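You operate a simulated robot arm through the tools that you are given. There is no shell and no other tool. Be economical: measure what you need, move in short steps, check, and stop when the job is done.

You are at the controls of a simulated two-armed robot. One attempt, no reset.

TASK
Lock the raised dark strip down, then sand its glue spots off.
Fine: end knob turned over it, sliding knob over its edge, sanding block back; the other strip stays locked and is not sanded. What is to be rubbed or washed off counts as gone when no trace of it is left.

It is judged by the outcome, as a careful person would: the job done as asked, and still so three seconds after it is handed in. It fails if anything else is knocked over, pushed out of place, dropped, spilled or broken.

THE ROBOT
Two 7-joint arms with three-finger grippers on one trunk, on a base that drives. Base frame: it is fixed to the floor where the robot stands at the start and does not move with it; the origin is under the middle of the robot, x ahead of it, y to its left, z up. Readings come in m, rad, newtons and seconds.
The left shoulder is at the start at [0.07, 0.146, 1.262], the right one opposite. With the tool pointing down near the work surface each hand reaches from about 0.1 to 0.66 m from the robot's upright axis, wherever it stands, measured 20 degrees to its own side. Places, roughly: black sliding knob [0.5, -0.1, 0.9]; dark strip [0.6, 0, 0.9]; pale strip [0.5, 0, 0.9]; pink knob [0.6, 0.2, 0.9]; teal knob [0.5, 0.2, 0.9]; white sliding knob [0.4, -0.1, 0.9]. Payload 2.2 kg a hand.
Tool frame (each hand has its own): the origin (TCP) lies between the finger pads and is the grasp point; the fingertips stand 0.028 m ahead of it; z points along the fingers, y is the line along which they close. The gripper opens to 0.102 m. The gripper's body begins 0.071 m behind the TCP.
Orientation is told as [roll, pitch, yaw] about the base's x, y, z axes, in that order, counted from this pose: with the fingers straight down and closing along the base's y, the tool's x points along the base's -x, its y along +y and its z along -z.

THE INTERFACE
- The arms move only by the tool step_arm. It takes "left_deltas", "right_deltas" or both (then of equal length, played together; a hand with none holds still); each is a list that holds one entry, the list of rows, each a list of 7 numbers: the turn, a rotation vector about the base's x, y, z in degrees, then the shift along the base's x, y, z in m, then the gripper command, from -1 (shut) to 1 (fully open), values between in proportion. In form: [[[ax, ay, az, dx, dy, dz, hand], ...]]. A call has 1 to 8 rows; each row shifts and turns the commanded pose from where the row before left it. A row lasts 0.2 s, in which the tool goes at most 0.05 m and 0.15 rad; a call with a longer step from one row to the next is refused whole, and so is a gripper value outside its range. Where a pose cannot be reached the arm comes as near as it can. A force on the tool above 40 N (or 10 N above the force at the start of the call, whichever is more), or a blocked arm, ends the call early, and 0.2 s more pass. The fingers move at their own pace and stop on an object; they squeeze with about 27 N. The grip force told is the motor's: it shows also when the fingers shut on nothing. Time passes only in rows, and 0.2 s behind the last, so rows that do not move let the fingers close. It gives the time, the measured TCP pose, the force on the tool (base axes), the opening and the grip force at its end, in the units of the frame above (readings bear some noise), with the torque about the TCP (base axes, N m) and any sound that the robot's microphone picked up.
- Cameras (640 x 400 px; columns grow to the right, rows downward): "scene" is now at [0.1225, 0.0079, 1.4639]; the picture's right is [0.09, -1.00, 0.00], its down [-0.80, -0.08, -0.60] and it looks along [0.60, 0.06, -0.80] (base axes); focal length 252 px, centre (320, 200). "left" rides on the left gripper at [0.072, 0.038, -0.086] in its tool frame; the picture's right is [-0.46, 0.89, 0.00], its down [-0.60, -0.32, -0.73] and it looks along [-0.65, -0.34, 0.68] (tool axes); focal length 256 px, centre (320, 200). "right" rides on the right gripper at [0.069, 0.044, -0.086] in its tool frame; the picture's right is [-0.53, 0.85, 0.00], its down [-0.58, -0.36, -0.73] and it looks along [-0.62, -0.39, 0.68] (tool axes); focal length 256 px, centre (320, 200). There is no depth. A picture from a camera that has moved, and an enlarged one, comes with that camera's place and axes in the base frame and with its lens.
- grab_frame(camera): a new picture of that camera. No time passes.
- raise_lower(by): slides the trunk up (or, below 0, down) by that many m; the arms and the scene camera ride with it, the base frame stays. It gives what a move gives, with no picture.
- base_move(legs): drives the robot by 1 to 6 legs, each [ahead, left, turn to the left] in m, m and rad, along the robot's own axes; the way and the turn of a leg run together, so that a leg with both is an arc; at most 1.5 m and 3.142 rad a leg. The arms and the cameras ride along, it lands a little off, and it stops where it bumps. It gives what a move gives.
- turn_head(pan, tilt): turns the head with the scene camera to pan (to the left, within 1.501 rad either way) and tilt (down, from -0.506 to 1.204), counted from straight ahead of the robot. It gives what a move gives.
- inspect(camera, box): a new picture of the part [left, top, right, bottom] of that camera's present view, enlarged. No time passes.
- hand_in(): hands the job in; it is judged then, once.

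Work in short steps. Places have to be worked out from the pictures, the camera data and where the tool is seen: move nearer, look again, correct. Check each grasp and each placing, and mend what went wrong. You have 120 turns and 92 pictures in all, those below and enlarged ones among them. Open the grippers and draw the arms clear of the work before you hand the job in, unless the task says otherwise; then end with one line.

The tools are called after "Request:" as a command line: name --argument value ..., lists and objects as JSON in quotes. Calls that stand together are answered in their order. step_arm: Moves the arms, as the interface text tells. Its arguments: {"type":"object","properties":{"left_deltas":{"type":"array"},"right_deltas":{"type":"array"}},"required":[]} The other tools are called the same way: raise_lower (by) slides the trunk up or down; base_move (legs) drives the base; turn_head (pan, tilt) turns the head that bears the scene camera; grab_frame (camera) takes a picture; inspect (camera, box) takes an enlarged picture of a part of a camera's view; hand_in () hands the job in.

At the start:

```text
time: 0.0
left_ee_pos: [0.32, 0.1444, 1.2113]
left_orientation: [-0.002, 0.0, -0.001]
left_force: [-0.3, 0.2, -0.5]
left_torque: [-0.02, -0.03, -0.03]
left_opening: 0.102
left_grasp_force: 0.1
right_ee_pos: [0.3753, -0.1726, 1.1829]
right_orientation: [0.002, -0.001, -0.001]
right_force: [1.0, 1.0, 0.8]
right_torque: [0.0, 0.03, 0.03]
right_opening: 0.1019
right_grasp_force: 0.1
trunk travel left (down, up): [-0.8, 0.14]
robot x, y, heading: [0.0058, -0.0048, 0.001]
head pan, tilt: [0.094, 0.925]
```

scene: 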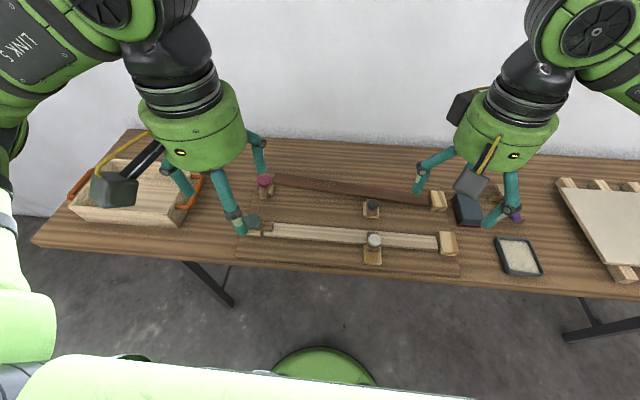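
right: 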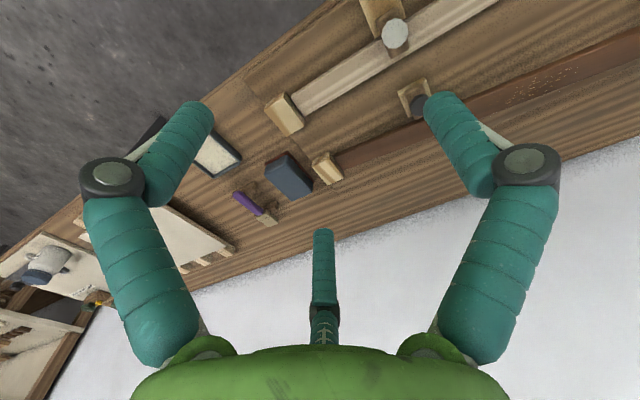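
left: 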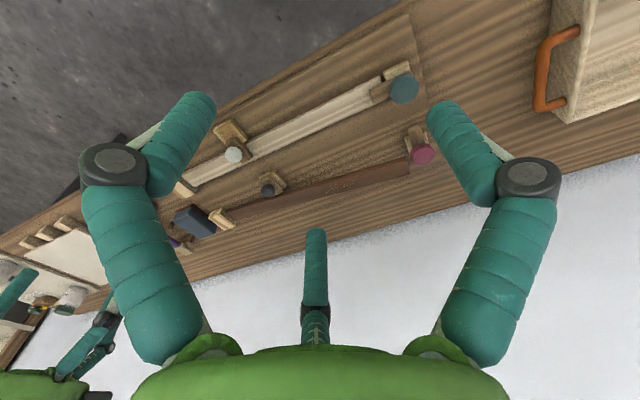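

The scene shows two strips, with the dark one at the back. I'll enlarge the work area to see the knobs and how the dark strip sits.

Request:
inspect --camera "scene" --box '[230, 150, 390, 250]'

Request:
inspect --camera "scene" --box '[340, 160, 560, 290]'

Request:
inspect --camera "left" --box '[180, 60, 460, 235]'

```text
4.00 times, centred on (310, 200) of scene
camera zoom: at [0.1225, 0.0079, 1.4639], right [0.09, -1.0, 0.0], down [-0.8, -0.08, -0.6], along [0.6, 0.06, -0.8], focal length 1010 px, centre (360, 200)
```

zoom: 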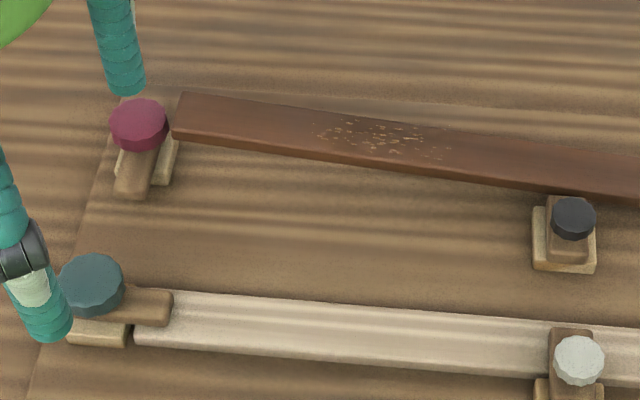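

```text
2.91 times, centred on (450, 225) of scene
camera zoom: at [0.1225, 0.0079, 1.4639], right [0.09, -1.0, 0.0], down [-0.8, -0.08, -0.6], along [0.6, 0.06, -0.8], focal length 734 px, centre (-58, 127)
```

zoom: 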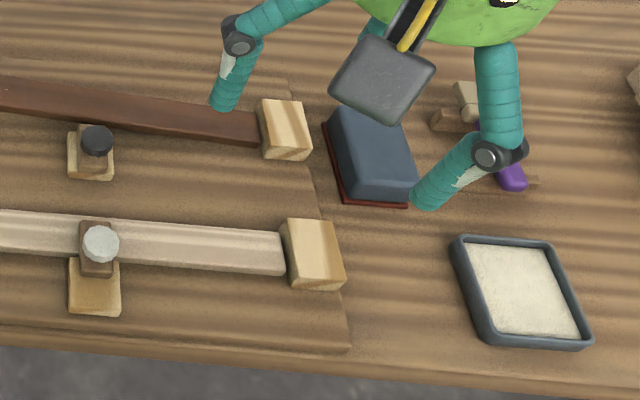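

```text
2.29 times, centred on (320, 148) of left
camera zoom: at [0.2473, 0.1818, 1.2968], right [0.46, 0.89, 0.0], down [0.6, -0.32, 0.73], along [0.65, -0.34, -0.68], focal length 585 px, centre (320, 320)
```

zoom: 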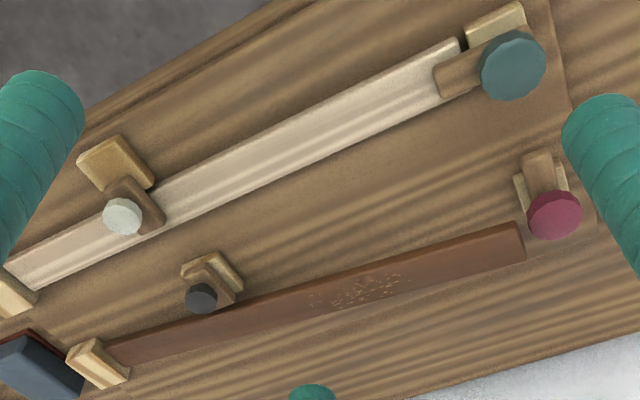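

Triangulating puts the pink knob top near (0.596, 0.218, 0.908). The strip's left end top is near z 0.92, so that end is raised. I'll move the left hand's camera closer for a better view.

Request:
step_arm --left_deltas '[[[0, 0, 0, 0.01, 0.02, -0.02, 1], [0, 0, 0, 0.01, 0.02, -0.02, 1], [0, 0, 0, 0.01, 0.02, -0.02, 1], [0, 0, 0, 0.01, 0.02, -0.02, 1], [0, 0, 0, 0.01, 0.02, -0.02, 1], [0, 0, 0, 0.01, 0.02, -0.02, 1], [0, 0, 0, 0, 0, 0, 1]]]' --right_deltas '[[[0, 0, 0, -0.01, -0.02, 0, 1], [0, 0, 0, -0.01, -0.02, 0, 1], [0, 0, 0, -0.01, -0.02, 0, 1], [0, 0, 0, -0.01, -0.02, 0, 1], [0, 0, 0, -0.01, -0.02, 0, 1], [0, 0, 0, -0.01, -0.02, 0, 1], [0, 0, 0, 0, 0, 0, 1]]]'

Request:
grab_frame --camera "left"

Request:
grab_frame --camera "right"

Request:
grab_frame --camera "scene"

```text
time: 1.6
left_ee_pos: [0.3804, 0.2659, 1.0914]
left_orientation: [0.003, 0.0, 0.0]
left_force: [0.6, 1.2, 0.1]
left_torque: [0.0, 0.02, 0.02]
left_opening: 0.1018
left_grasp_force: 0.0
right_ee_pos: [0.3158, -0.2947, 1.1834]
right_orientation: [0.001, 0.0, 0.0]
right_force: [-0.7, -0.4, 0.3]
right_torque: [0.0, 0.04, -0.01]
right_opening: 0.102
right_grasp_force: 0.1
trunk travel left (down, up): [-0.8, 0.14]
robot x, y, heading: [0.002, 0.002, -0.001]
head pan, tilt: [0.094, 0.925]
```

```text
85 pictures are left
camera left: at [0.3088, 0.3039, 1.1771], right [0.46, 0.89, 0.0], down [0.6, -0.32, 0.73], along [0.65, -0.34, -0.68], focal length 256 px, centre (320, 200)
```

left: 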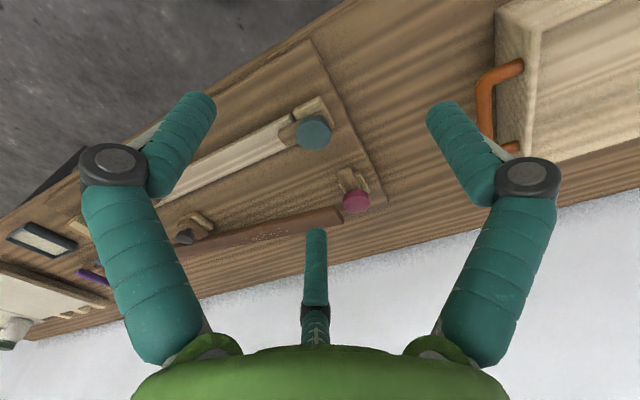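

```text
84 pictures are left
camera right: at [0.246, -0.2505, 1.2691], right [0.53, 0.84, 0.0], down [0.58, -0.37, 0.73], along [0.62, -0.39, -0.68], focal length 256 px, centre (320, 200)
```

right: 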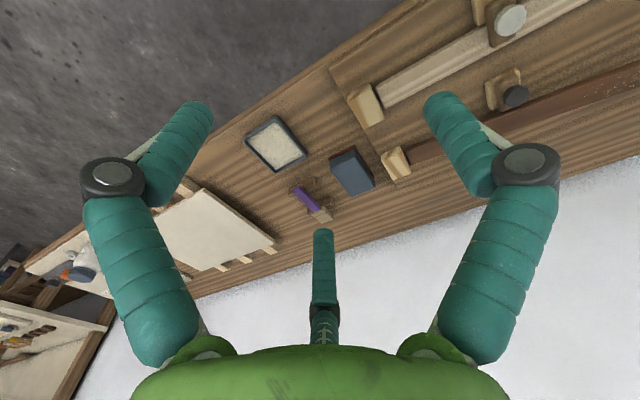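

```text
83 pictures are left
camera scene: at [0.1231, 0.008, 1.4639], right [0.09, -1.0, 0.0], down [-0.8, -0.08, -0.6], along [0.6, 0.06, -0.8], focal length 252 px, centre (320, 200)
```

scene: 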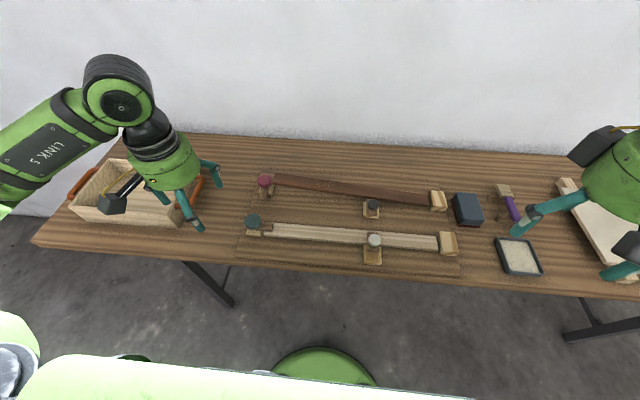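

With the arms clear, I'll enlarge the tools and both ends of the strip.

Request:
inspect --camera "scene" --box '[420, 175, 548, 285]'

Request:
inspect --camera "left" --box '[260, 90, 420, 240]'

Request:
inspect --camera "scene" --box '[240, 165, 460, 270]'

Request:
inspect --camera "right" --box '[240, 60, 560, 230]'

```text
3.64 times, centred on (484, 230) of scene
camera zoom: at [0.1231, 0.008, 1.4639], right [0.09, -1.0, 0.0], down [-0.8, -0.08, -0.6], along [0.6, 0.06, -0.8], focal length 918 px, centre (-276, 91)
```

zoom: 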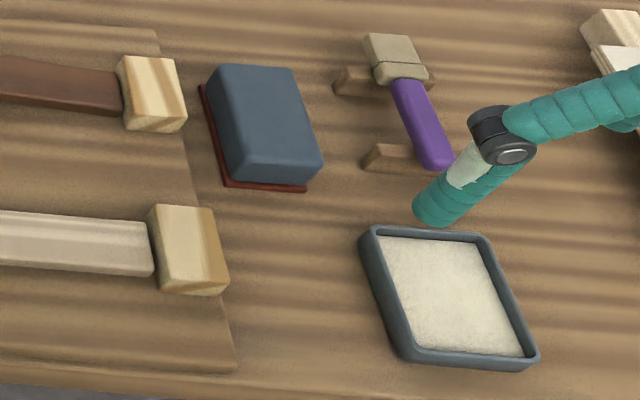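

```text
2.67 times, centred on (340, 165) of left
camera zoom: at [0.3088, 0.3039, 1.1771], right [0.46, 0.89, 0.0], down [0.6, -0.32, 0.73], along [0.65, -0.34, -0.68], focal length 683 px, centre (267, 293)
```

zoom: 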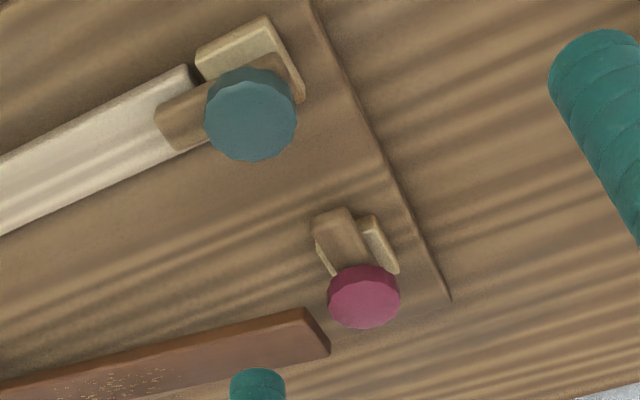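

```text
2.91 times, centred on (350, 218) of scene
camera zoom: at [0.1231, 0.008, 1.4639], right [0.09, -1.0, 0.0], down [-0.8, -0.08, -0.6], along [0.6, 0.06, -0.8], focal length 734 px, centre (233, 149)
```

zoom: 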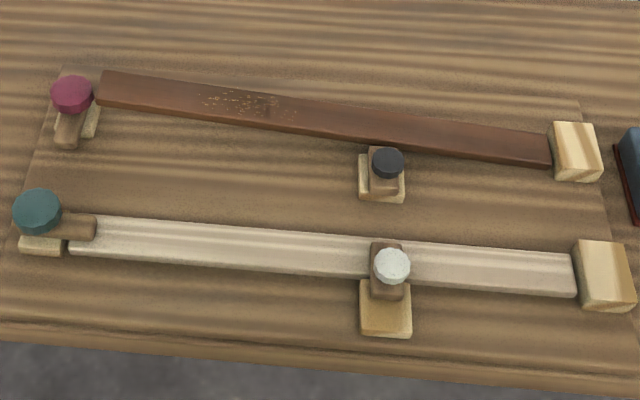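

```text
2.00 times, centred on (400, 145) of right
camera zoom: at [0.246, -0.2505, 1.2691], right [0.53, 0.84, 0.0], down [0.58, -0.37, 0.73], along [0.62, -0.39, -0.68], focal length 512 px, centre (160, 310)
```

zoom: 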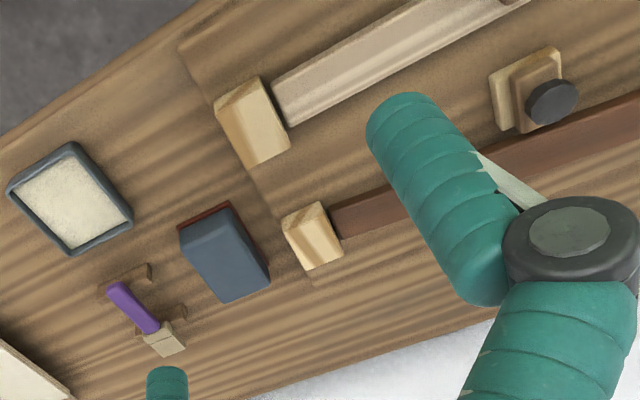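

Board top is at about z 0.86. The pink knob is at about (0.596, 0.218, top 0.907) and its bar must turn +90° to point toward −y. The black slider is at about (0.542, −0.098) and must slide +x. I'll bring the right hand above the strip to press it down, and the left hand above the pink knob at yaw −45°.

Request:
step_arm --left_deltas '[[[0, 0, -7.5, 0.036, -0.008, -0.012, 1], [0, 0, -7.5, 0.036, -0.008, -0.012, 1], [0, 0, -7.5, 0.036, -0.008, -0.012, 1], [0, 0, -7.5, 0.036, -0.008, -0.012, 1], [0, 0, -7.5, 0.036, -0.008, -0.012, 1], [0, 0, -7.5, 0.036, -0.008, -0.012, 1], [0, 0, 0, 0, 0, 0, 1], [0, 0, 0, 0, 0, 0, 1]]]' --right_deltas '[[[0, 0, 0, 0.028, 0.032, -0.015, -1], [0, 0, 0, 0.028, 0.032, -0.015, -1], [0, 0, 0, 0.028, 0.032, -0.015, -1], [0, 0, 0, 0.028, 0.032, -0.015, -1], [0, 0, 0, 0.028, 0.032, -0.015, -1], [0, 0, 0, 0.028, 0.032, -0.015, -1], [0, 0, 0, 0.028, 0.032, -0.015, -1], [0, 0, 0, 0.028, 0.032, -0.015, -1]]]'

Request:
grab_frame --camera "left"

Request:
grab_frame --camera "scene"

```text
time: 3.4
left_ee_pos: [0.5155, 0.2303, 1.05]
left_orientation: [-0.002, 0.001, -0.632]
left_force: [-0.1, 0.2, 0.4]
left_torque: [-0.04, 0.04, -0.01]
left_opening: 0.102
left_grasp_force: 0.1
left hand out of reach, approached as far as the arm can: row 5, 6
right_ee_pos: [0.5373, -0.0345, 1.0633]
right_orientation: [-0.001, -0.002, -0.001]
right_force: [0.3, 0.6, 0.0]
right_torque: [-0.03, 0.03, 0.01]
right_opening: 0.002
right_grasp_force: 27.2
trunk travel left (down, up): [-0.8, 0.14]
robot x, y, heading: [-0.0023, -0.0009, 0.004]
head pan, tilt: [0.094, 0.925]
```

```text
78 pictures are left
camera left: at [0.4813, 0.3027, 1.1355], right [0.9, 0.44, 0.0], down [0.3, -0.61, 0.73], along [0.32, -0.66, -0.68], focal length 256 px, centre (320, 200)
```

left: 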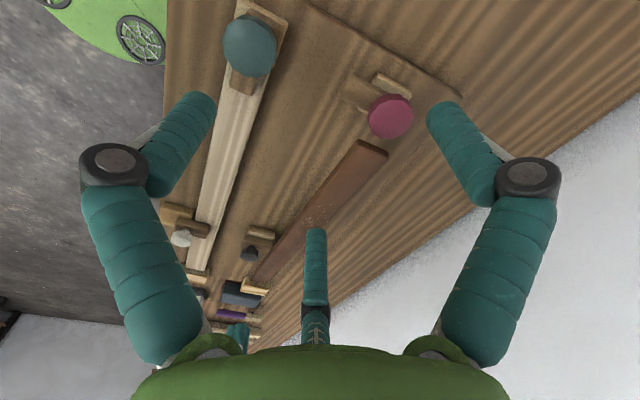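

```text
77 pictures are left
camera scene: at [0.1239, 0.0107, 1.4637], right [0.09, -1.0, 0.0], down [-0.8, -0.08, -0.6], along [0.6, 0.06, -0.8], focal length 252 px, centre (320, 200)
```

scene: 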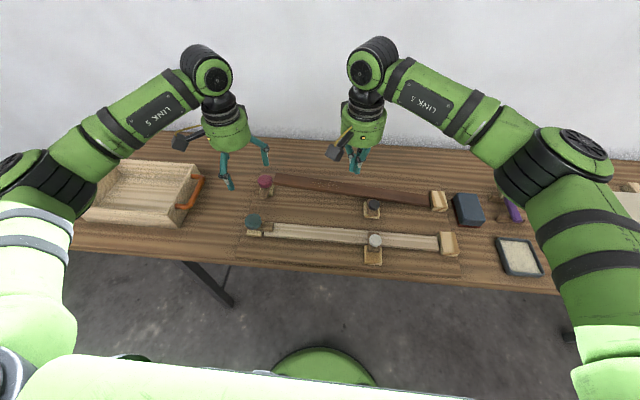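

The left arm ran out of reach at x ≈ 0.52. I'll drive the base 0.1 m forward; the hands are well above the work.

Request:
base_move --legs '[[0.1, 0, 0]]'

```text
time: 4.5
left_ee_pos: [0.613, 0.2287, 1.0525]
left_orientation: [0.0, -0.001, -0.63]
left_force: [0.5, 0.8, 0.0]
left_torque: [-0.03, -0.01, 0.01]
left_opening: 0.1018
left_grasp_force: 0.1
right_ee_pos: [0.6352, -0.0357, 1.0645]
right_orientation: [0.001, -0.003, 0.001]
right_force: [-1.0, -0.4, -0.7]
right_torque: [-0.01, 0.01, -0.01]
right_opening: 0.0023
right_grasp_force: 26.8
trunk travel left (down, up): [-0.8, 0.14]
robot x, y, heading: [0.0962, 0.0041, -0.001]
head pan, tilt: [0.094, 0.925]
```

Now I'll refine: right hand to above the strip at (0.597, 0.03), left hand to above the knob.

Request:
step_arm --left_deltas '[[[0, 0, -4.4, -0.008, -0.005, -0.02, 1], [0, 0, -4.4, -0.008, -0.005, -0.02, 1], [0, 0, 0, 0, 0, -0.015, 1], [0, 0, 0, 0, 0, 0, 1]]]' --right_deltas '[[[0, 0, 0, -0.013, 0.022, -0.025, -1], [0, 0, 0, -0.013, 0.022, -0.025, -1], [0, 0, 0, -0.012, 0.022, -0.025, -1], [0, 0, 0, 0, 0, -0.025, -1]]]'

Request:
grab_frame --camera "left"

Request:
grab_frame --camera "scene"

```text
time: 5.5
left_ee_pos: [0.6064, 0.2224, 1.0165]
left_orientation: [0.0, 0.001, -0.706]
left_force: [0.2, -0.4, 0.9]
left_torque: [0.01, 0.0, 0.01]
left_opening: 0.1021
left_grasp_force: 0.1
left hand out of reach, approached as far as the arm can: row 2
right_ee_pos: [0.5987, 0.0286, 0.9633]
right_orientation: [0.002, -0.001, 0.0]
right_force: [0.1, -0.4, 0.0]
right_torque: [0.01, 0.0, 0.0]
right_opening: 0.002
right_grasp_force: 27.0
trunk travel left (down, up): [-0.8, 0.14]
robot x, y, heading: [0.1004, 0.0002, -0.007]
head pan, tilt: [0.094, 0.925]
```

```text
76 pictures are left
camera left: at [0.5763, 0.2979, 1.1022], right [0.93, 0.37, 0.0], down [0.25, -0.63, 0.73], along [0.27, -0.68, -0.68], focal length 256 px, centre (320, 200)
```

left: 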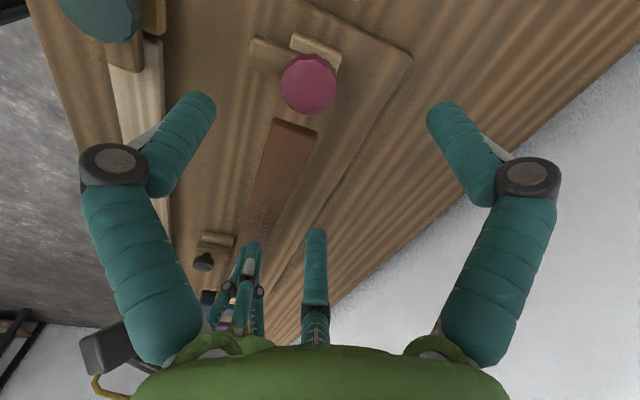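

```text
75 pictures are left
camera scene: at [0.2216, 0.0071, 1.464], right [0.1, -1.0, 0.0], down [-0.8, -0.08, -0.6], along [0.6, 0.06, -0.8], focal length 252 px, centre (320, 200)
```

scene: 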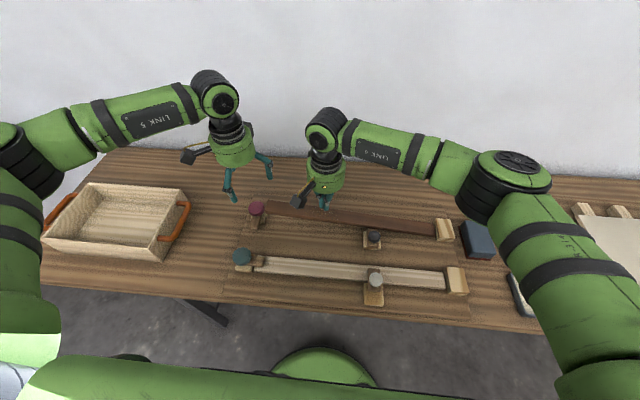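

The right hand is above the strip at (0.599, 0.029). I'll press down gradually and watch the force.

Request:
step_arm --right_deltas '[[[0, 0, 0, 0, 0, -0.01, -1], [0, 0, 0, 0, 0, -0.01, -1], [0, 0, 0, 0, 0, -0.01, -1], [0, 0, 0, 0, 0, -0.01, -1], [0, 0, 0, 0, 0, 0, -1]]]'

Request:
grab_frame --camera "scene"

```text
time: 6.8
left_ee_pos: [0.6061, 0.2228, 1.0169]
left_orientation: [0.001, -0.001, -0.705]
left_force: [0.6, 0.2, -0.2]
left_torque: [-0.03, -0.03, 0.0]
left_opening: 0.1021
left_grasp_force: 0.0
right_ee_pos: [0.5978, 0.0294, 0.9236]
right_orientation: [0.002, -0.001, 0.001]
right_force: [0.8, -0.2, 1.6]
right_torque: [0.02, -0.01, -0.02]
right_opening: 0.002
right_grasp_force: 26.9
trunk travel left (down, up): [-0.8, 0.14]
robot x, y, heading: [0.0975, -0.0025, 0.004]
head pan, tilt: [0.094, 0.925]
```

```text
74 pictures are left
camera scene: at [0.2219, 0.008, 1.464], right [0.1, -1.0, 0.0], down [-0.8, -0.08, -0.6], along [0.6, 0.06, -0.8], focal length 252 px, centre (320, 200)
```

scene: 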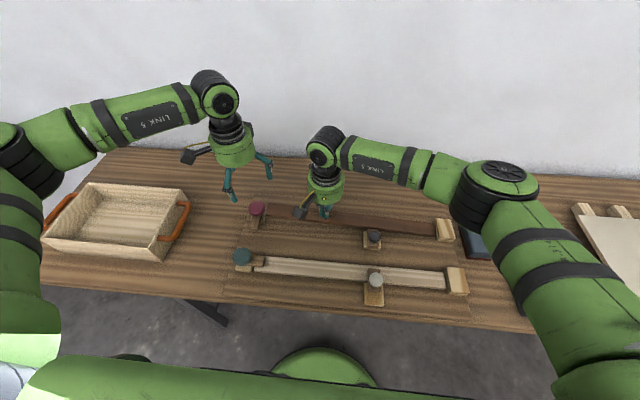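

Force is only 1.6 N at TCP z 0.9236, about at contact. I'll press on in small steps until it meets firm resistance.

Request:
step_arm --right_deltas '[[[0, 0, 0, 0, 0, -0.006, -1], [0, 0, 0, 0, 0, -0.005, -1], [0, 0, 0, 0, 0, -0.004, -1], [0, 0, 0, 0, 0, 0, -1]]]'

Request:
inspect --camera "left" --box '[160, 30, 420, 280]'

```text
time: 7.8
left_ee_pos: [0.6067, 0.2237, 1.0155]
left_orientation: [0.0, 0.002, -0.707]
left_force: [0.3, 0.3, -0.4]
left_torque: [-0.02, 0.02, 0.02]
left_opening: 0.1019
left_grasp_force: 0.1
right_ee_pos: [0.5985, 0.0304, 0.9095]
right_orientation: [0.0, -0.002, 0.0]
right_force: [-0.3, 1.4, 3.1]
right_torque: [0.08, -0.02, -0.05]
right_opening: 0.0022
right_grasp_force: 27.2
trunk travel left (down, up): [-0.8, 0.14]
robot x, y, heading: [0.0952, -0.0011, -0.0]
head pan, tilt: [0.094, 0.925]
```

```text
1.60 times, centred on (290, 155) of left
camera zoom: at [0.5763, 0.2988, 1.102], right [0.93, 0.37, 0.0], down [0.25, -0.63, 0.73], along [0.27, -0.68, -0.68], focal length 410 px, centre (368, 272)
```

zoom: 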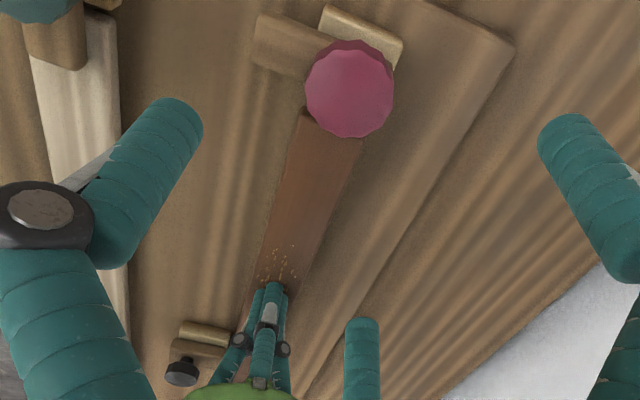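

The strip is sinking against a weak spring of about 3 N. I'll keep pressing to the bottom.

Request:
step_arm --right_deltas '[[[0, 0, 0, 0, 0, -0.003, -1], [0, 0, 0, 0, 0, -0.003, -1], [0, 0, 0, 0, 0, -0.002, -1], [0, 0, 0, 0, 0, 0, -1]]]'

Request:
inspect --camera "left" --box '[160, 30, 420, 280]'

```text
time: 8.8
left_ee_pos: [0.6065, 0.2236, 1.0166]
left_orientation: [0.0, -0.001, -0.706]
left_force: [0.5, -0.2, -0.2]
left_torque: [0.01, 0.02, 0.0]
left_opening: 0.102
left_grasp_force: 0.0
right_ee_pos: [0.5967, 0.0297, 0.9014]
right_orientation: [0.001, -0.002, -0.001]
right_force: [2.3, 1.2, 5.1]
right_torque: [0.13, -0.05, -0.04]
right_opening: 0.0017
right_grasp_force: 27.4
trunk travel left (down, up): [-0.8, 0.14]
robot x, y, heading: [0.0977, -0.0043, -0.002]
head pan, tilt: [0.094, 0.925]
```

```text
1.60 times, centred on (290, 155) of left
camera zoom: at [0.5765, 0.2987, 1.102], right [0.93, 0.37, 0.0], down [0.25, -0.63, 0.73], along [0.27, -0.68, -0.68], focal length 410 px, centre (368, 272)
```

zoom: 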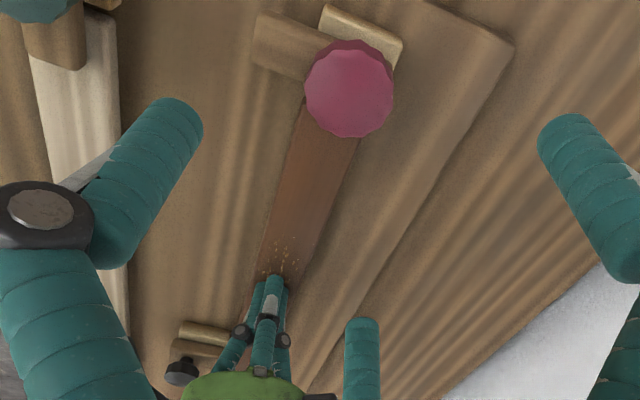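

It still gives (5 N at TCP z 0.9014), so I'll go further.

Request:
step_arm --right_deltas '[[[0, 0, 0, 0, 0, -0.003, -1], [0, 0, 0, 0, 0, -0.002, -1], [0, 0, 0, 0, 0, -0.002, -1], [0, 0, 0, 0, 0, 0, -1]]]'

```text
time: 9.8
left_ee_pos: [0.6041, 0.2229, 1.0189]
left_orientation: [0.002, -0.001, -0.707]
left_force: [-0.3, 0.0, 0.1]
left_torque: [0.03, 0.01, 0.04]
left_opening: 0.1018
left_grasp_force: 0.0
right_ee_pos: [0.5979, 0.0302, 0.897]
right_orientation: [0.003, -0.006, -0.002]
right_force: [2.4, -1.0, 24.9]
right_torque: [-0.13, 0.22, 0.15]
right_opening: 0.006
right_grasp_force: 31.6
trunk travel left (down, up): [-0.8, 0.14]
robot x, y, heading: [0.0975, 0.001, -0.001]
head pan, tilt: [0.094, 0.925]
```

The strip has bottomed out at about 25 N, with its top near z 0.869. I'll hold there and lower the left hand, open, around the pink knob at (0.598, 0.218).

Request:
step_arm --left_deltas '[[[0, 0, 0, -0.007, -0.005, -0.03, 0.5], [0, 0, 0, 0, 0, -0.03, 0.3], [0, 0, 0, 0, 0, -0.02, 0.3], [0, 0, 0, 0, 0, -0.012, 0.3], [0, 0, 0, 0, 0, 0, 0.3]]]'

Request:
grab_frame --camera "left"

Request:
inspect --camera "scene" --box '[200, 140, 360, 260]'

```text
time: 10.9
left_ee_pos: [0.5976, 0.2168, 0.9249]
left_orientation: [0.002, -0.001, -0.708]
left_force: [0.0, 0.0, -0.8]
left_torque: [0.04, -0.02, 0.0]
left_opening: 0.066
left_grasp_force: 0.1
right_ee_pos: [0.5987, 0.0305, 0.8957]
right_orientation: [0.004, -0.006, -0.002]
right_force: [3.1, -1.1, 27.4]
right_torque: [-0.13, 0.14, -0.05]
right_opening: 0.0059
right_grasp_force: 32.4
trunk travel left (down, up): [-0.8, 0.14]
robot x, y, heading: [0.0988, -0.0028, -0.002]
head pan, tilt: [0.094, 0.925]
```

```text
71 pictures are left
camera left: at [0.5678, 0.2927, 1.0109], right [0.93, 0.37, 0.0], down [0.25, -0.63, 0.73], along [0.27, -0.68, -0.68], focal length 256 px, centre (320, 200)
```

left: 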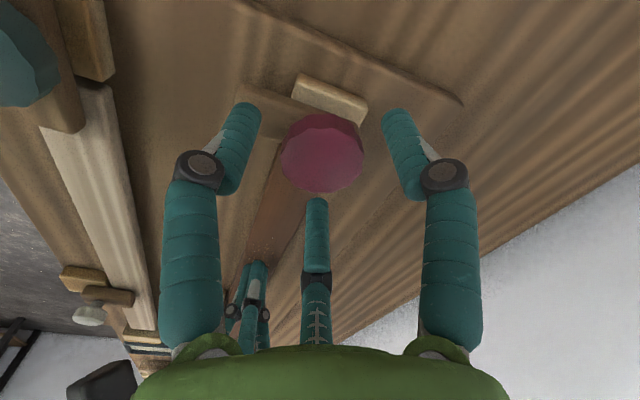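

```text
3.33 times, centred on (280, 200) of scene
camera zoom: at [0.2186, 0.0073, 1.4643], right [0.1, -1.0, 0.0], down [-0.79, -0.08, -0.6], along [0.6, 0.06, -0.8], focal length 841 px, centre (453, 200)
```

zoom: 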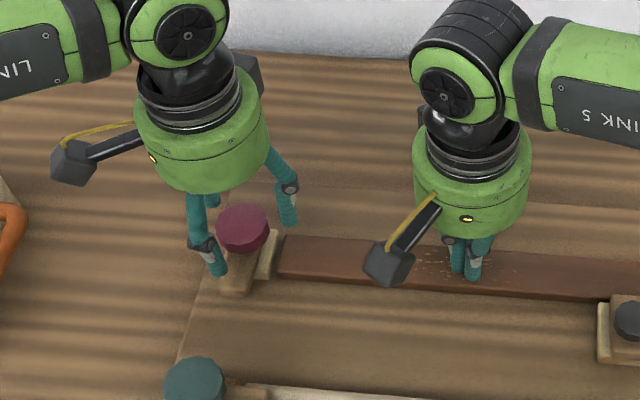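

The knob is centred between the fingers. I'll drop 4 mm more and close.

Request:
step_arm --left_deltas '[[[0, 0, 0, 0, 0.001, -0.004, 0.3], [0, 0, 0, 0, 0, 0, -1], [0, 0, 0, 0, 0, 0, -1], [0, 0, 0, 0, 0, 0, -1]]]'

Request:
inspect --camera "scene" --box '[200, 140, 360, 260]'

```text
time: 11.9
left_ee_pos: [0.6, 0.2166, 0.924]
left_orientation: [0.005, -0.008, -0.709]
left_force: [11.5, -7.2, 1.7]
left_torque: [-0.75, -0.54, 0.0]
left_opening: 0.0407
left_grasp_force: 44.7
right_ee_pos: [0.5977, 0.0294, 0.897]
right_orientation: [0.006, -0.006, -0.001]
right_force: [-1.3, 0.0, 31.5]
right_torque: [-0.17, 0.16, -0.33]
right_opening: 0.002
right_grasp_force: 31.6
trunk travel left (down, up): [-0.8, 0.14]
robot x, y, heading: [0.1006, -0.0003, 0.001]
head pan, tilt: [0.094, 0.925]
```

```text
3.33 times, centred on (280, 200) of scene
camera zoom: at [0.2196, 0.0061, 1.4643], right [0.09, -1.0, 0.0], down [-0.79, -0.08, -0.6], along [0.6, 0.06, -0.8], focal length 841 px, centre (453, 200)
```

zoom: 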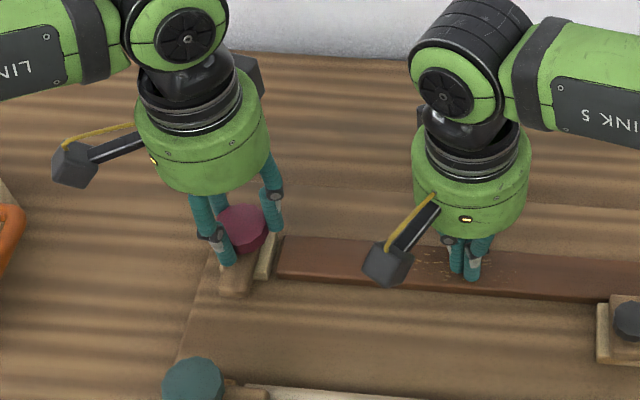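

The grip shows a sideways force along (+x, −y), so the hand sits off-centre to that side. I'll open, shift (−0.005, +0.004) and re-grip.

Request:
step_arm --left_deltas '[[[0, 0, 0, 0, 0, 0, 0.3], [0, 0, 0, -0.005, 0.004, 0, 0.3], [0, 0, 0, 0, 0, 0, 0.3], [0, 0, 0, 0, 0, 0, -1], [0, 0, 0, 0, 0, 0, -1], [0, 0, 0, 0, 0, 0, -1]]]'

```text
time: 13.3
left_ee_pos: [0.594, 0.218, 0.923]
left_orientation: [0.0, -0.008, -0.71]
left_force: [2.2, -21.2, 5.6]
left_torque: [-0.51, -0.26, -0.1]
left_opening: 0.0453
left_grasp_force: 45.0
right_ee_pos: [0.5977, 0.0299, 0.8971]
right_orientation: [0.009, -0.007, 0.001]
right_force: [4.8, 8.6, 23.7]
right_torque: [0.1, -0.01, -0.17]
right_opening: 0.0021
right_grasp_force: 31.4
trunk travel left (down, up): [-0.8, 0.14]
robot x, y, heading: [0.1019, 0.0018, -0.001]
head pan, tilt: [0.094, 0.925]
```

The opening is now 45 mm, near the full diameter, but there is still a −y pull. I'll check the left camera for the knob's position relative to the fingers.

Request:
inspect --camera "left" --box '[220, 60, 420, 220]'

Request:
inspect --camera "scene" --box '[225, 170, 305, 230]'

```text
2.50 times, centred on (320, 140) of left
camera zoom: at [0.5639, 0.2934, 1.0086], right [0.93, 0.37, 0.0], down [0.25, -0.63, 0.74], along [0.27, -0.68, -0.68], focal length 640 px, centre (320, 350)
```

zoom: 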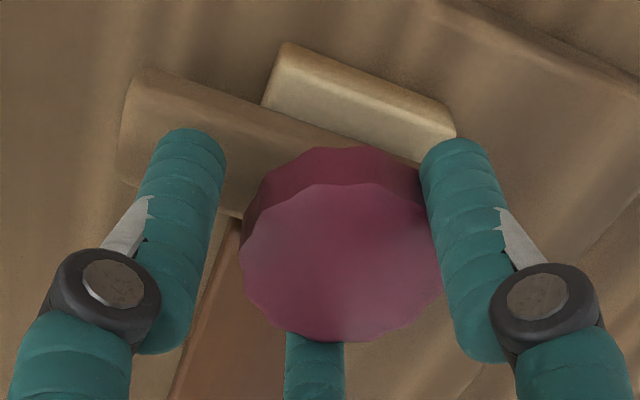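

```text
6.67 times, centred on (265, 200) of scene
camera zoom: at [0.2194, 0.0043, 1.4643], right [0.1, -1.0, 0.0], down [-0.79, -0.07, -0.6], along [0.6, 0.06, -0.8], focal length 1683 px, centre (687, 200)
```

zoom: 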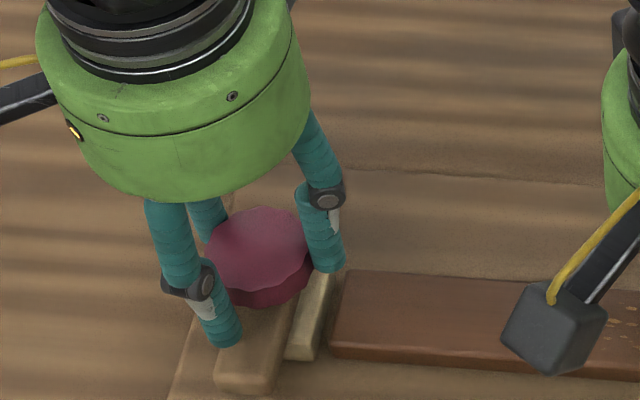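

The left-side finger seems to catch on the bar's flank, and the knob centre again computes to (0.598, 0.218). I'll open, go back to that spot, raise 5 mm so the tips clear the bar, and re-grip.

Request:
step_arm --left_deltas '[[[0, 0, 0, 0, 0, 0, 0.3], [0, 0, 0, 0.005, -0.004, 0.005, 0.3], [0, 0, 0, 0, 0, 0, 0.3], [0, 0, 0, 0, 0, 0, -1], [0, 0, 0, 0, 0, 0, -1], [0, 0, 0, 0, 0, 0, -1]]]'

Request:
inspect --camera "left" --box '[220, 60, 420, 220]'

```text
time: 14.8
left_ee_pos: [0.5995, 0.216, 0.9291]
left_orientation: [0.004, -0.006, -0.709]
left_force: [11.1, -7.4, 1.5]
left_torque: [-0.65, -0.43, -0.02]
left_opening: 0.0409
left_grasp_force: 44.5
right_ee_pos: [0.5977, 0.0294, 0.8961]
right_orientation: [0.005, -0.005, 0.0]
right_force: [-2.6, 1.3, 31.0]
right_torque: [-0.13, 0.22, 0.11]
right_opening: 0.0021
right_grasp_force: 31.1
trunk travel left (down, up): [-0.8, 0.14]
robot x, y, heading: [0.1007, -0.0015, 0.002]
head pan, tilt: [0.094, 0.925]
```

```text
2.50 times, centred on (320, 140) of left
camera zoom: at [0.5691, 0.2918, 1.014], right [0.93, 0.37, 0.01], down [0.25, -0.63, 0.73], along [0.28, -0.68, -0.68], focal length 640 px, centre (320, 350)
```

zoom: 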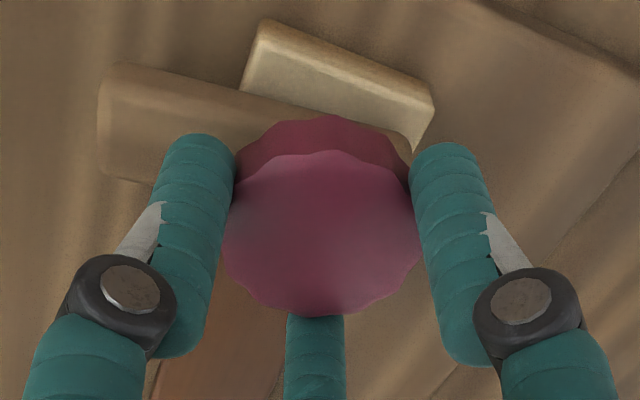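

Both fingers now touch the knob evenly. I'll start turning +32° and watch the loads.

Request:
step_arm --left_deltas '[[[0, 0, 8, 0, 0, 0, -1], [0, 0, 8, 0, 0, 0, -1], [0, 0, 8, 0, 0, 0, -1], [0, 0, 8, 0, 0, 0, -1], [0, 0, 0, 0, 0, 0, -1]]]'

Request:
inspect --camera "scene" --box '[225, 170, 305, 230]'

```text
time: 15.9
left_ee_pos: [0.5988, 0.2169, 0.929]
left_orientation: [-0.003, -0.01, -0.145]
left_force: [19.0, -10.7, 7.1]
left_torque: [0.59, -0.64, 0.03]
left_opening: 0.0409
left_grasp_force: 45.1
right_ee_pos: [0.5981, 0.029, 0.8969]
right_orientation: [0.006, -0.006, 0.002]
right_force: [-5.3, 2.8, 31.6]
right_torque: [-0.06, 0.24, -0.13]
right_opening: 0.002
right_grasp_force: 31.2
trunk travel left (down, up): [-0.8, 0.14]
robot x, y, heading: [0.1011, -0.0003, 0.001]
head pan, tilt: [0.094, 0.925]
```

```text
6.67 times, centred on (265, 200) of scene
camera zoom: at [0.2197, 0.0054, 1.4643], right [0.1, -1.0, 0.0], down [-0.79, -0.07, -0.6], along [0.6, 0.06, -0.8], focal length 1683 px, centre (687, 200)
```

zoom: 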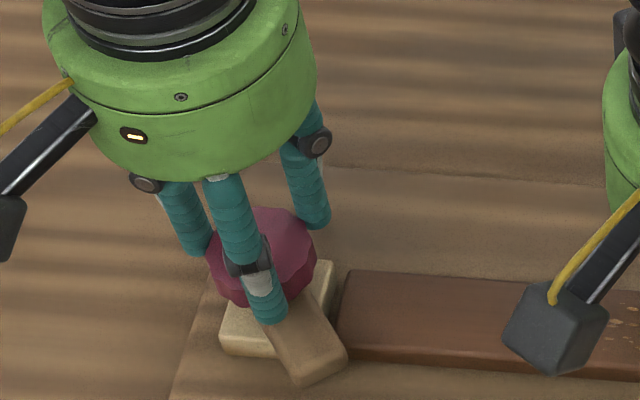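

The bar turned with the knob. I'll continue, nudging the hand +x to ease the side load.

Request:
step_arm --left_deltas '[[[0, 0, 0, 0.002, -0.001, 0, -1], [0, 0, 8, 0, 0, 0, -1], [0, 0, 8, 0, 0, 0, -1], [0, 0, 8, 0, 0, 0, -1], [0, 0, 0, 0, 0, 0, -1]]]'

Request:
inspect --camera "scene" --box '[225, 170, 305, 230]'

```text
time: 17.1
left_ee_pos: [0.6002, 0.2159, 0.9292]
left_orientation: [-0.004, -0.003, 0.272]
left_force: [4.5, -7.6, 16.5]
left_torque: [-0.21, -0.79, 0.02]
left_opening: 0.0409
left_grasp_force: 44.9
right_ee_pos: [0.5976, 0.0305, 0.8974]
right_orientation: [0.005, -0.009, -0.003]
right_force: [5.1, 7.1, 22.6]
right_torque: [0.02, 0.1, 0.13]
right_opening: 0.002
right_grasp_force: 31.3
trunk travel left (down, up): [-0.8, 0.14]
robot x, y, heading: [0.0997, -0.0003, 0.002]
head pan, tilt: [0.094, 0.925]
```

```text
6.67 times, centred on (265, 200) of scene
camera zoom: at [0.2183, 0.0063, 1.4644], right [0.1, -1.0, 0.0], down [-0.79, -0.08, -0.6], along [0.6, 0.06, -0.8], focal length 1683 px, centre (687, 200)
```

zoom: 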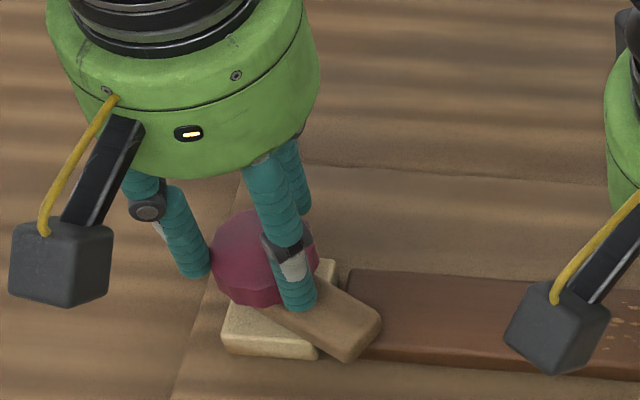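

The bar is sweeping over the strip's corner. I'll continue the last ~34°.

Request:
step_arm --left_deltas '[[[0, 0, 8, 0, 0, 0, -1], [0, 0, 8, 0, 0, 0, -1], [0, 0, 8, 0, 0, 0, -1], [0, 0, 8, 0, 0, 0, -1], [0, 0, 3, 0, 0, 0, -1], [0, 0, 0, 0, 0, 0, -1]]]'

Request:
inspect --camera "scene" --box '[225, 170, 305, 230]'

```text
time: 18.6
left_ee_pos: [0.5991, 0.2171, 0.9281]
left_orientation: [-0.004, -0.003, 0.882]
left_force: [5.4, -8.3, 9.3]
left_torque: [-0.17, -0.23, -0.75]
left_opening: 0.0407
left_grasp_force: 44.8
right_ee_pos: [0.5975, 0.0289, 0.8977]
right_orientation: [0.007, -0.006, -0.003]
right_force: [3.8, 3.3, 25.4]
right_torque: [-0.01, 0.12, -0.13]
right_opening: 0.0024
right_grasp_force: 31.4
trunk travel left (down, up): [-0.8, 0.14]
robot x, y, heading: [0.1011, 0.0004, 0.002]
head pan, tilt: [0.094, 0.925]
```

```text
6.67 times, centred on (265, 200) of scene
camera zoom: at [0.2189, 0.0063, 1.4642], right [0.1, -1.0, 0.0], down [-0.79, -0.08, -0.6], along [0.6, 0.06, -0.8], focal length 1683 px, centre (687, 200)
```

zoom: 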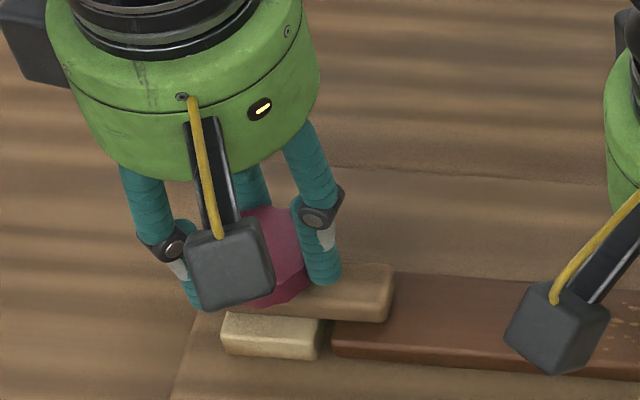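

The bar lies across the strip and the −0.75 N·m torque suggests it's at its stop. I'll open the left hand, lift it, and ease the right hand off the strip.

Request:
step_arm --left_deltas '[[[0, 0, 0, 0, 0, 0, 0.4], [0, 0, 0, 0, 0, 0, 0.4], [0, 0, 0, 0, 0, 0.03, 0.4], [0, 0, 0, 0, 0, 0.04, 0.6], [0, 0, -8, -0.02, 0.02, 0.03, 0.6], [0, 0, -8, -0.03, 0.02, 0.02, 0.6]]]' --right_deltas '[[[0, 0, 0, 0, 0, 0, -1], [0, 0, 0, 0, 0, 0, -1], [0, 0, 0, 0, 0, 0.005, -1], [0, 0, 0, 0, 0, 0.01, -1], [0, 0, 0, 0, 0, 0.03, -1], [0, 0, 0, 0, 0, 0.04, -1]]]'

Request:
inspect --camera "scene" --box '[210, 160, 470, 310]'

Request:
grab_frame --camera "right"

```text
time: 19.9
left_ee_pos: [0.5478, 0.2586, 1.0483]
left_orientation: [-0.002, -0.001, 0.599]
left_force: [-0.5, 1.1, -0.1]
left_torque: [0.02, -0.01, -0.01]
left_opening: 0.0814
left_grasp_force: 0.1
right_ee_pos: [0.5984, 0.032, 0.9794]
right_orientation: [-0.001, -0.003, 0.0]
right_force: [-0.3, 0.5, 1.0]
right_torque: [-0.05, -0.02, -0.03]
right_opening: 0.0021
right_grasp_force: 31.1
trunk travel left (down, up): [-0.8, 0.14]
robot x, y, heading: [0.0985, -0.0012, -0.004]
head pan, tilt: [0.094, 0.925]
```

```text
2.46 times, centred on (340, 235) of scene
camera zoom: at [0.2196, 0.0094, 1.464], right [0.1, -1.0, 0.0], down [-0.79, -0.08, -0.6], along [0.6, 0.06, -0.8], focal length 621 px, centre (271, 114)
```

zoom: 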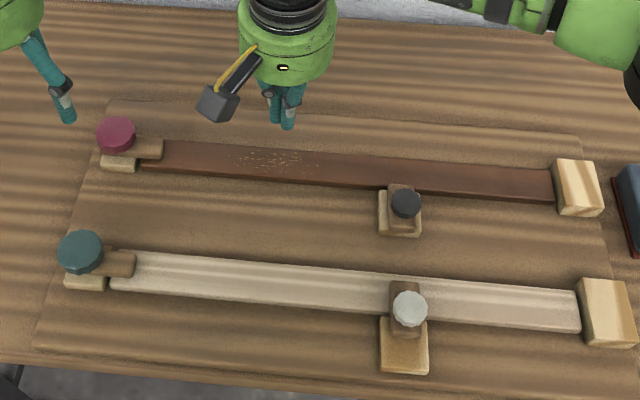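

```text
61 pictures are left
camera right: at [0.5293, 0.0735, 1.0658], right [0.53, 0.85, 0.0], down [0.58, -0.36, 0.73], along [0.62, -0.39, -0.68], focal length 256 px, centre (320, 200)
```

right: 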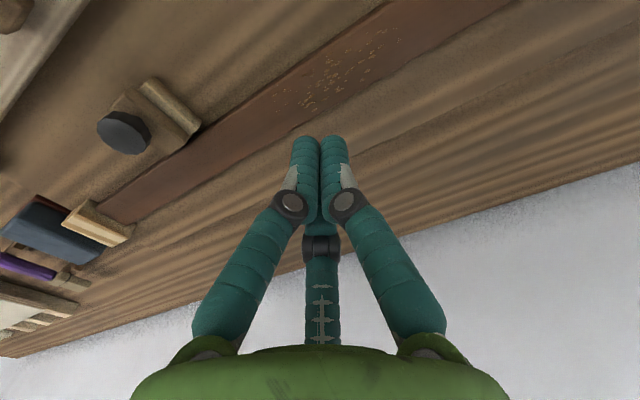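

The strip stays down under the turned bar. Next is the black slider: knob centre about (0.5395, −0.097), top about 0.907. I'll move the right hand above it with fingers straddling along y.

Request:
step_arm --right_deltas '[[[0, 0, 0, -0.015, -0.032, 0, 0], [0, 0, 0, -0.015, -0.032, 0, 0.2], [0, 0, 0, -0.015, -0.032, 0, 0.3], [0, 0, 0, -0.0135, -0.032, -0.01, 0.3], [0, 0, 0, 0, 0, -0.02, 0.3], [0, 0, 0, 0, 0, 0, 0.3]]]' --left_deltas '[[[0, 0, -8, -0.02, 0.02, 0, 0.6], [0, 0, -8, -0.03, 0.01, 0, 0.6], [0, 0, -8, -0.03, 0.0, 0, 0.6], [0, 0, -8, -0.03, 0, 0, 0.6], [0, 0, 0, 0, 0, 0, 0.6], [0, 0, 0, 0, 0, 0, 0.6]]]'

Request:
grab_frame --camera "right"

Request:
inspect --camera "scene" --box '[310, 170, 430, 260]'

```text
time: 21.4
left_ee_pos: [0.4424, 0.2872, 1.0436]
left_orientation: [0.001, 0.0, 0.043]
left_force: [0.0, 0.0, 0.3]
left_torque: [0.02, 0.02, -0.04]
left_opening: 0.0816
left_grasp_force: 0.1
right_ee_pos: [0.5403, -0.0997, 0.9495]
right_orientation: [0.0, -0.002, -0.001]
right_force: [-0.9, 0.3, -0.3]
right_torque: [0.04, -0.03, 0.01]
right_opening: 0.0663
right_grasp_force: 0.1
trunk travel left (down, up): [-0.8, 0.14]
robot x, y, heading: [0.1026, -0.0001, 0.001]
head pan, tilt: [0.094, 0.925]
```

```text
60 pictures are left
camera right: at [0.4714, -0.0558, 1.0346], right [0.53, 0.85, 0.0], down [0.58, -0.37, 0.73], along [0.62, -0.39, -0.68], focal length 256 px, centre (320, 200)
```

right: 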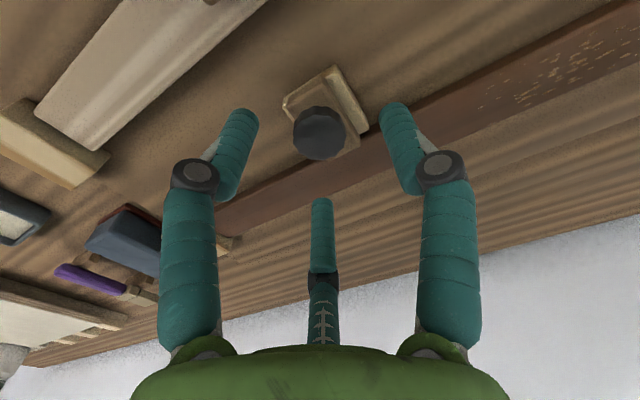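

```text
4.44 times, centred on (370, 215) of scene
camera zoom: at [0.2228, 0.0081, 1.4639], right [0.1, -1.0, 0.0], down [-0.8, -0.08, -0.6], along [0.6, 0.06, -0.8], focal length 1122 px, centre (98, 133)
```

zoom: 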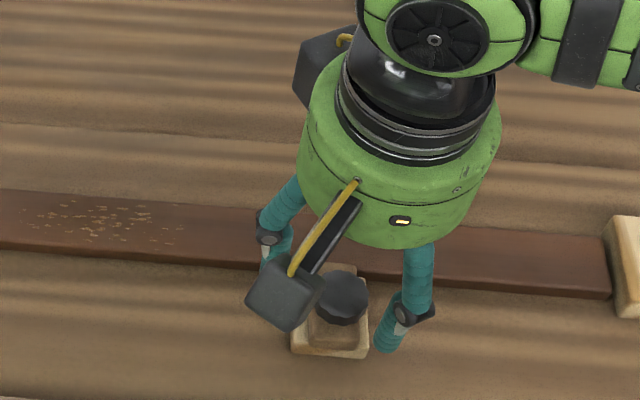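

The knob is centred under the hand at (0.540, −0.099). I'll lower 22 mm and grip.

Request:
step_arm --right_deltas '[[[0, 0, 0, 0, 0, -0.012, 0.3], [0, 0, 0, 0, 0, -0.01, 0.3], [0, 0, 0, 0, 0, 0, 0.3], [0, 0, 0, 0, 0, 0, -1], [0, 0, 0, 0, 0, 0, -1], [0, 0, 0, 0, 0, 0, -1]]]'

Request:
inspect --camera "right" --box '[220, 60, 420, 220]'

```text
time: 22.8
left_ee_pos: [0.4432, 0.2868, 1.0432]
left_orientation: [-0.001, 0.0, 0.043]
left_force: [-0.3, -0.7, 0.5]
left_torque: [-0.01, 0.02, 0.02]
left_opening: 0.0815
left_grasp_force: 0.0
right_ee_pos: [0.5429, -0.0999, 0.928]
right_orientation: [0.004, -0.003, -0.003]
right_force: [6.9, -5.2, 7.8]
right_torque: [-0.49, -0.45, -0.08]
right_opening: 0.0292
right_grasp_force: 45.1
trunk travel left (down, up): [-0.8, 0.14]
robot x, y, heading: [0.1013, 0.0012, 0.004]
head pan, tilt: [0.094, 0.925]
```

```text
2.50 times, centred on (320, 140) of right
camera zoom: at [0.472, -0.0565, 1.013], right [0.54, 0.84, 0.0], down [0.57, -0.37, 0.73], along [0.62, -0.39, -0.68], focal length 640 px, centre (320, 350)
```

zoom: 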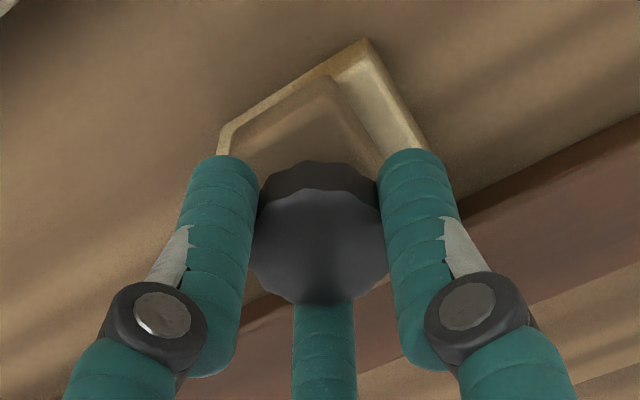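

The black knob is gripped (29 mm). I'll slide it +x in small steps.

Request:
step_arm --right_deltas '[[[0, 0, 0, 0.01, 0, 0, -1], [0, 0, 0, 0.008, 0, 0, -1], [0, 0, 0, 0.008, 0, 0, -1], [0, 0, 0, 0.006, 0, 0, -1], [0, 0, 0, 0.004, 0, 0, -1], [0, 0, 0, 0, 0, 0, -1]]]'

Request:
inspect --camera "scene" --box '[310, 170, 430, 260]'

```text
time: 24.1
left_ee_pos: [0.4395, 0.2858, 1.0455]
left_orientation: [0.001, -0.003, 0.042]
left_force: [0.3, -0.6, -0.7]
left_torque: [-0.01, -0.02, 0.01]
left_opening: 0.0817
left_grasp_force: 0.1
right_ee_pos: [0.5735, -0.0989, 0.9274]
right_orientation: [0.002, 0.001, 0.001]
right_force: [-6.5, -7.3, 8.8]
right_torque: [-0.46, 0.14, -0.01]
right_opening: 0.0289
right_grasp_force: 45.5
trunk travel left (down, up): [-0.8, 0.14]
robot x, y, heading: [0.0983, 0.0001, 0.004]
head pan, tilt: [0.094, 0.925]
```

```text
4.44 times, centred on (370, 215) of scene
camera zoom: at [0.2189, 0.0063, 1.4642], right [0.1, -1.0, 0.0], down [-0.79, -0.08, -0.6], along [0.6, 0.06, -0.8], focal length 1122 px, centre (98, 133)
```

zoom: 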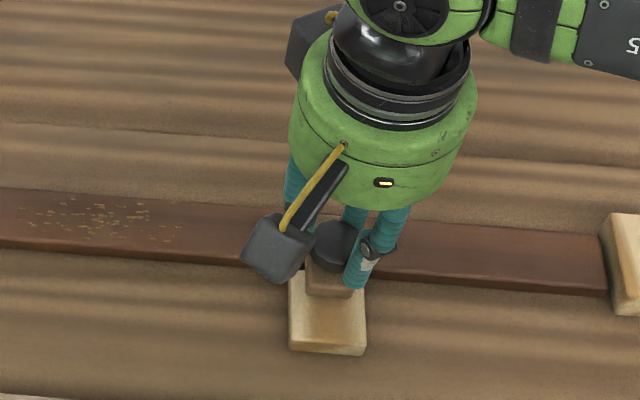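

It slid ~33 mm. I'll push a few more mm to find the stop.

Request:
step_arm --right_deltas '[[[0, 0, 0, 0.003, 0, 0, -1], [0, 0, 0, 0.003, 0, 0, -1], [0, 0, 0, 0, 0, 0, -1]]]'

```text
time: 24.9
left_ee_pos: [0.4369, 0.287, 1.0454]
left_orientation: [0.003, -0.008, 0.045]
left_force: [-0.6, -0.2, 0.2]
left_torque: [0.01, -0.02, -0.03]
left_opening: 0.0817
left_grasp_force: 0.2
right_ee_pos: [0.574, -0.0993, 0.9277]
right_orientation: [0.002, 0.007, 0.001]
right_force: [-30.9, -7.8, 0.2]
right_torque: [0.04, 0.04, 0.07]
right_opening: 0.029
right_grasp_force: 44.9
trunk travel left (down, up): [-0.8, 0.14]
robot x, y, heading: [0.103, -0.0003, 0.002]
head pan, tilt: [0.094, 0.925]
```

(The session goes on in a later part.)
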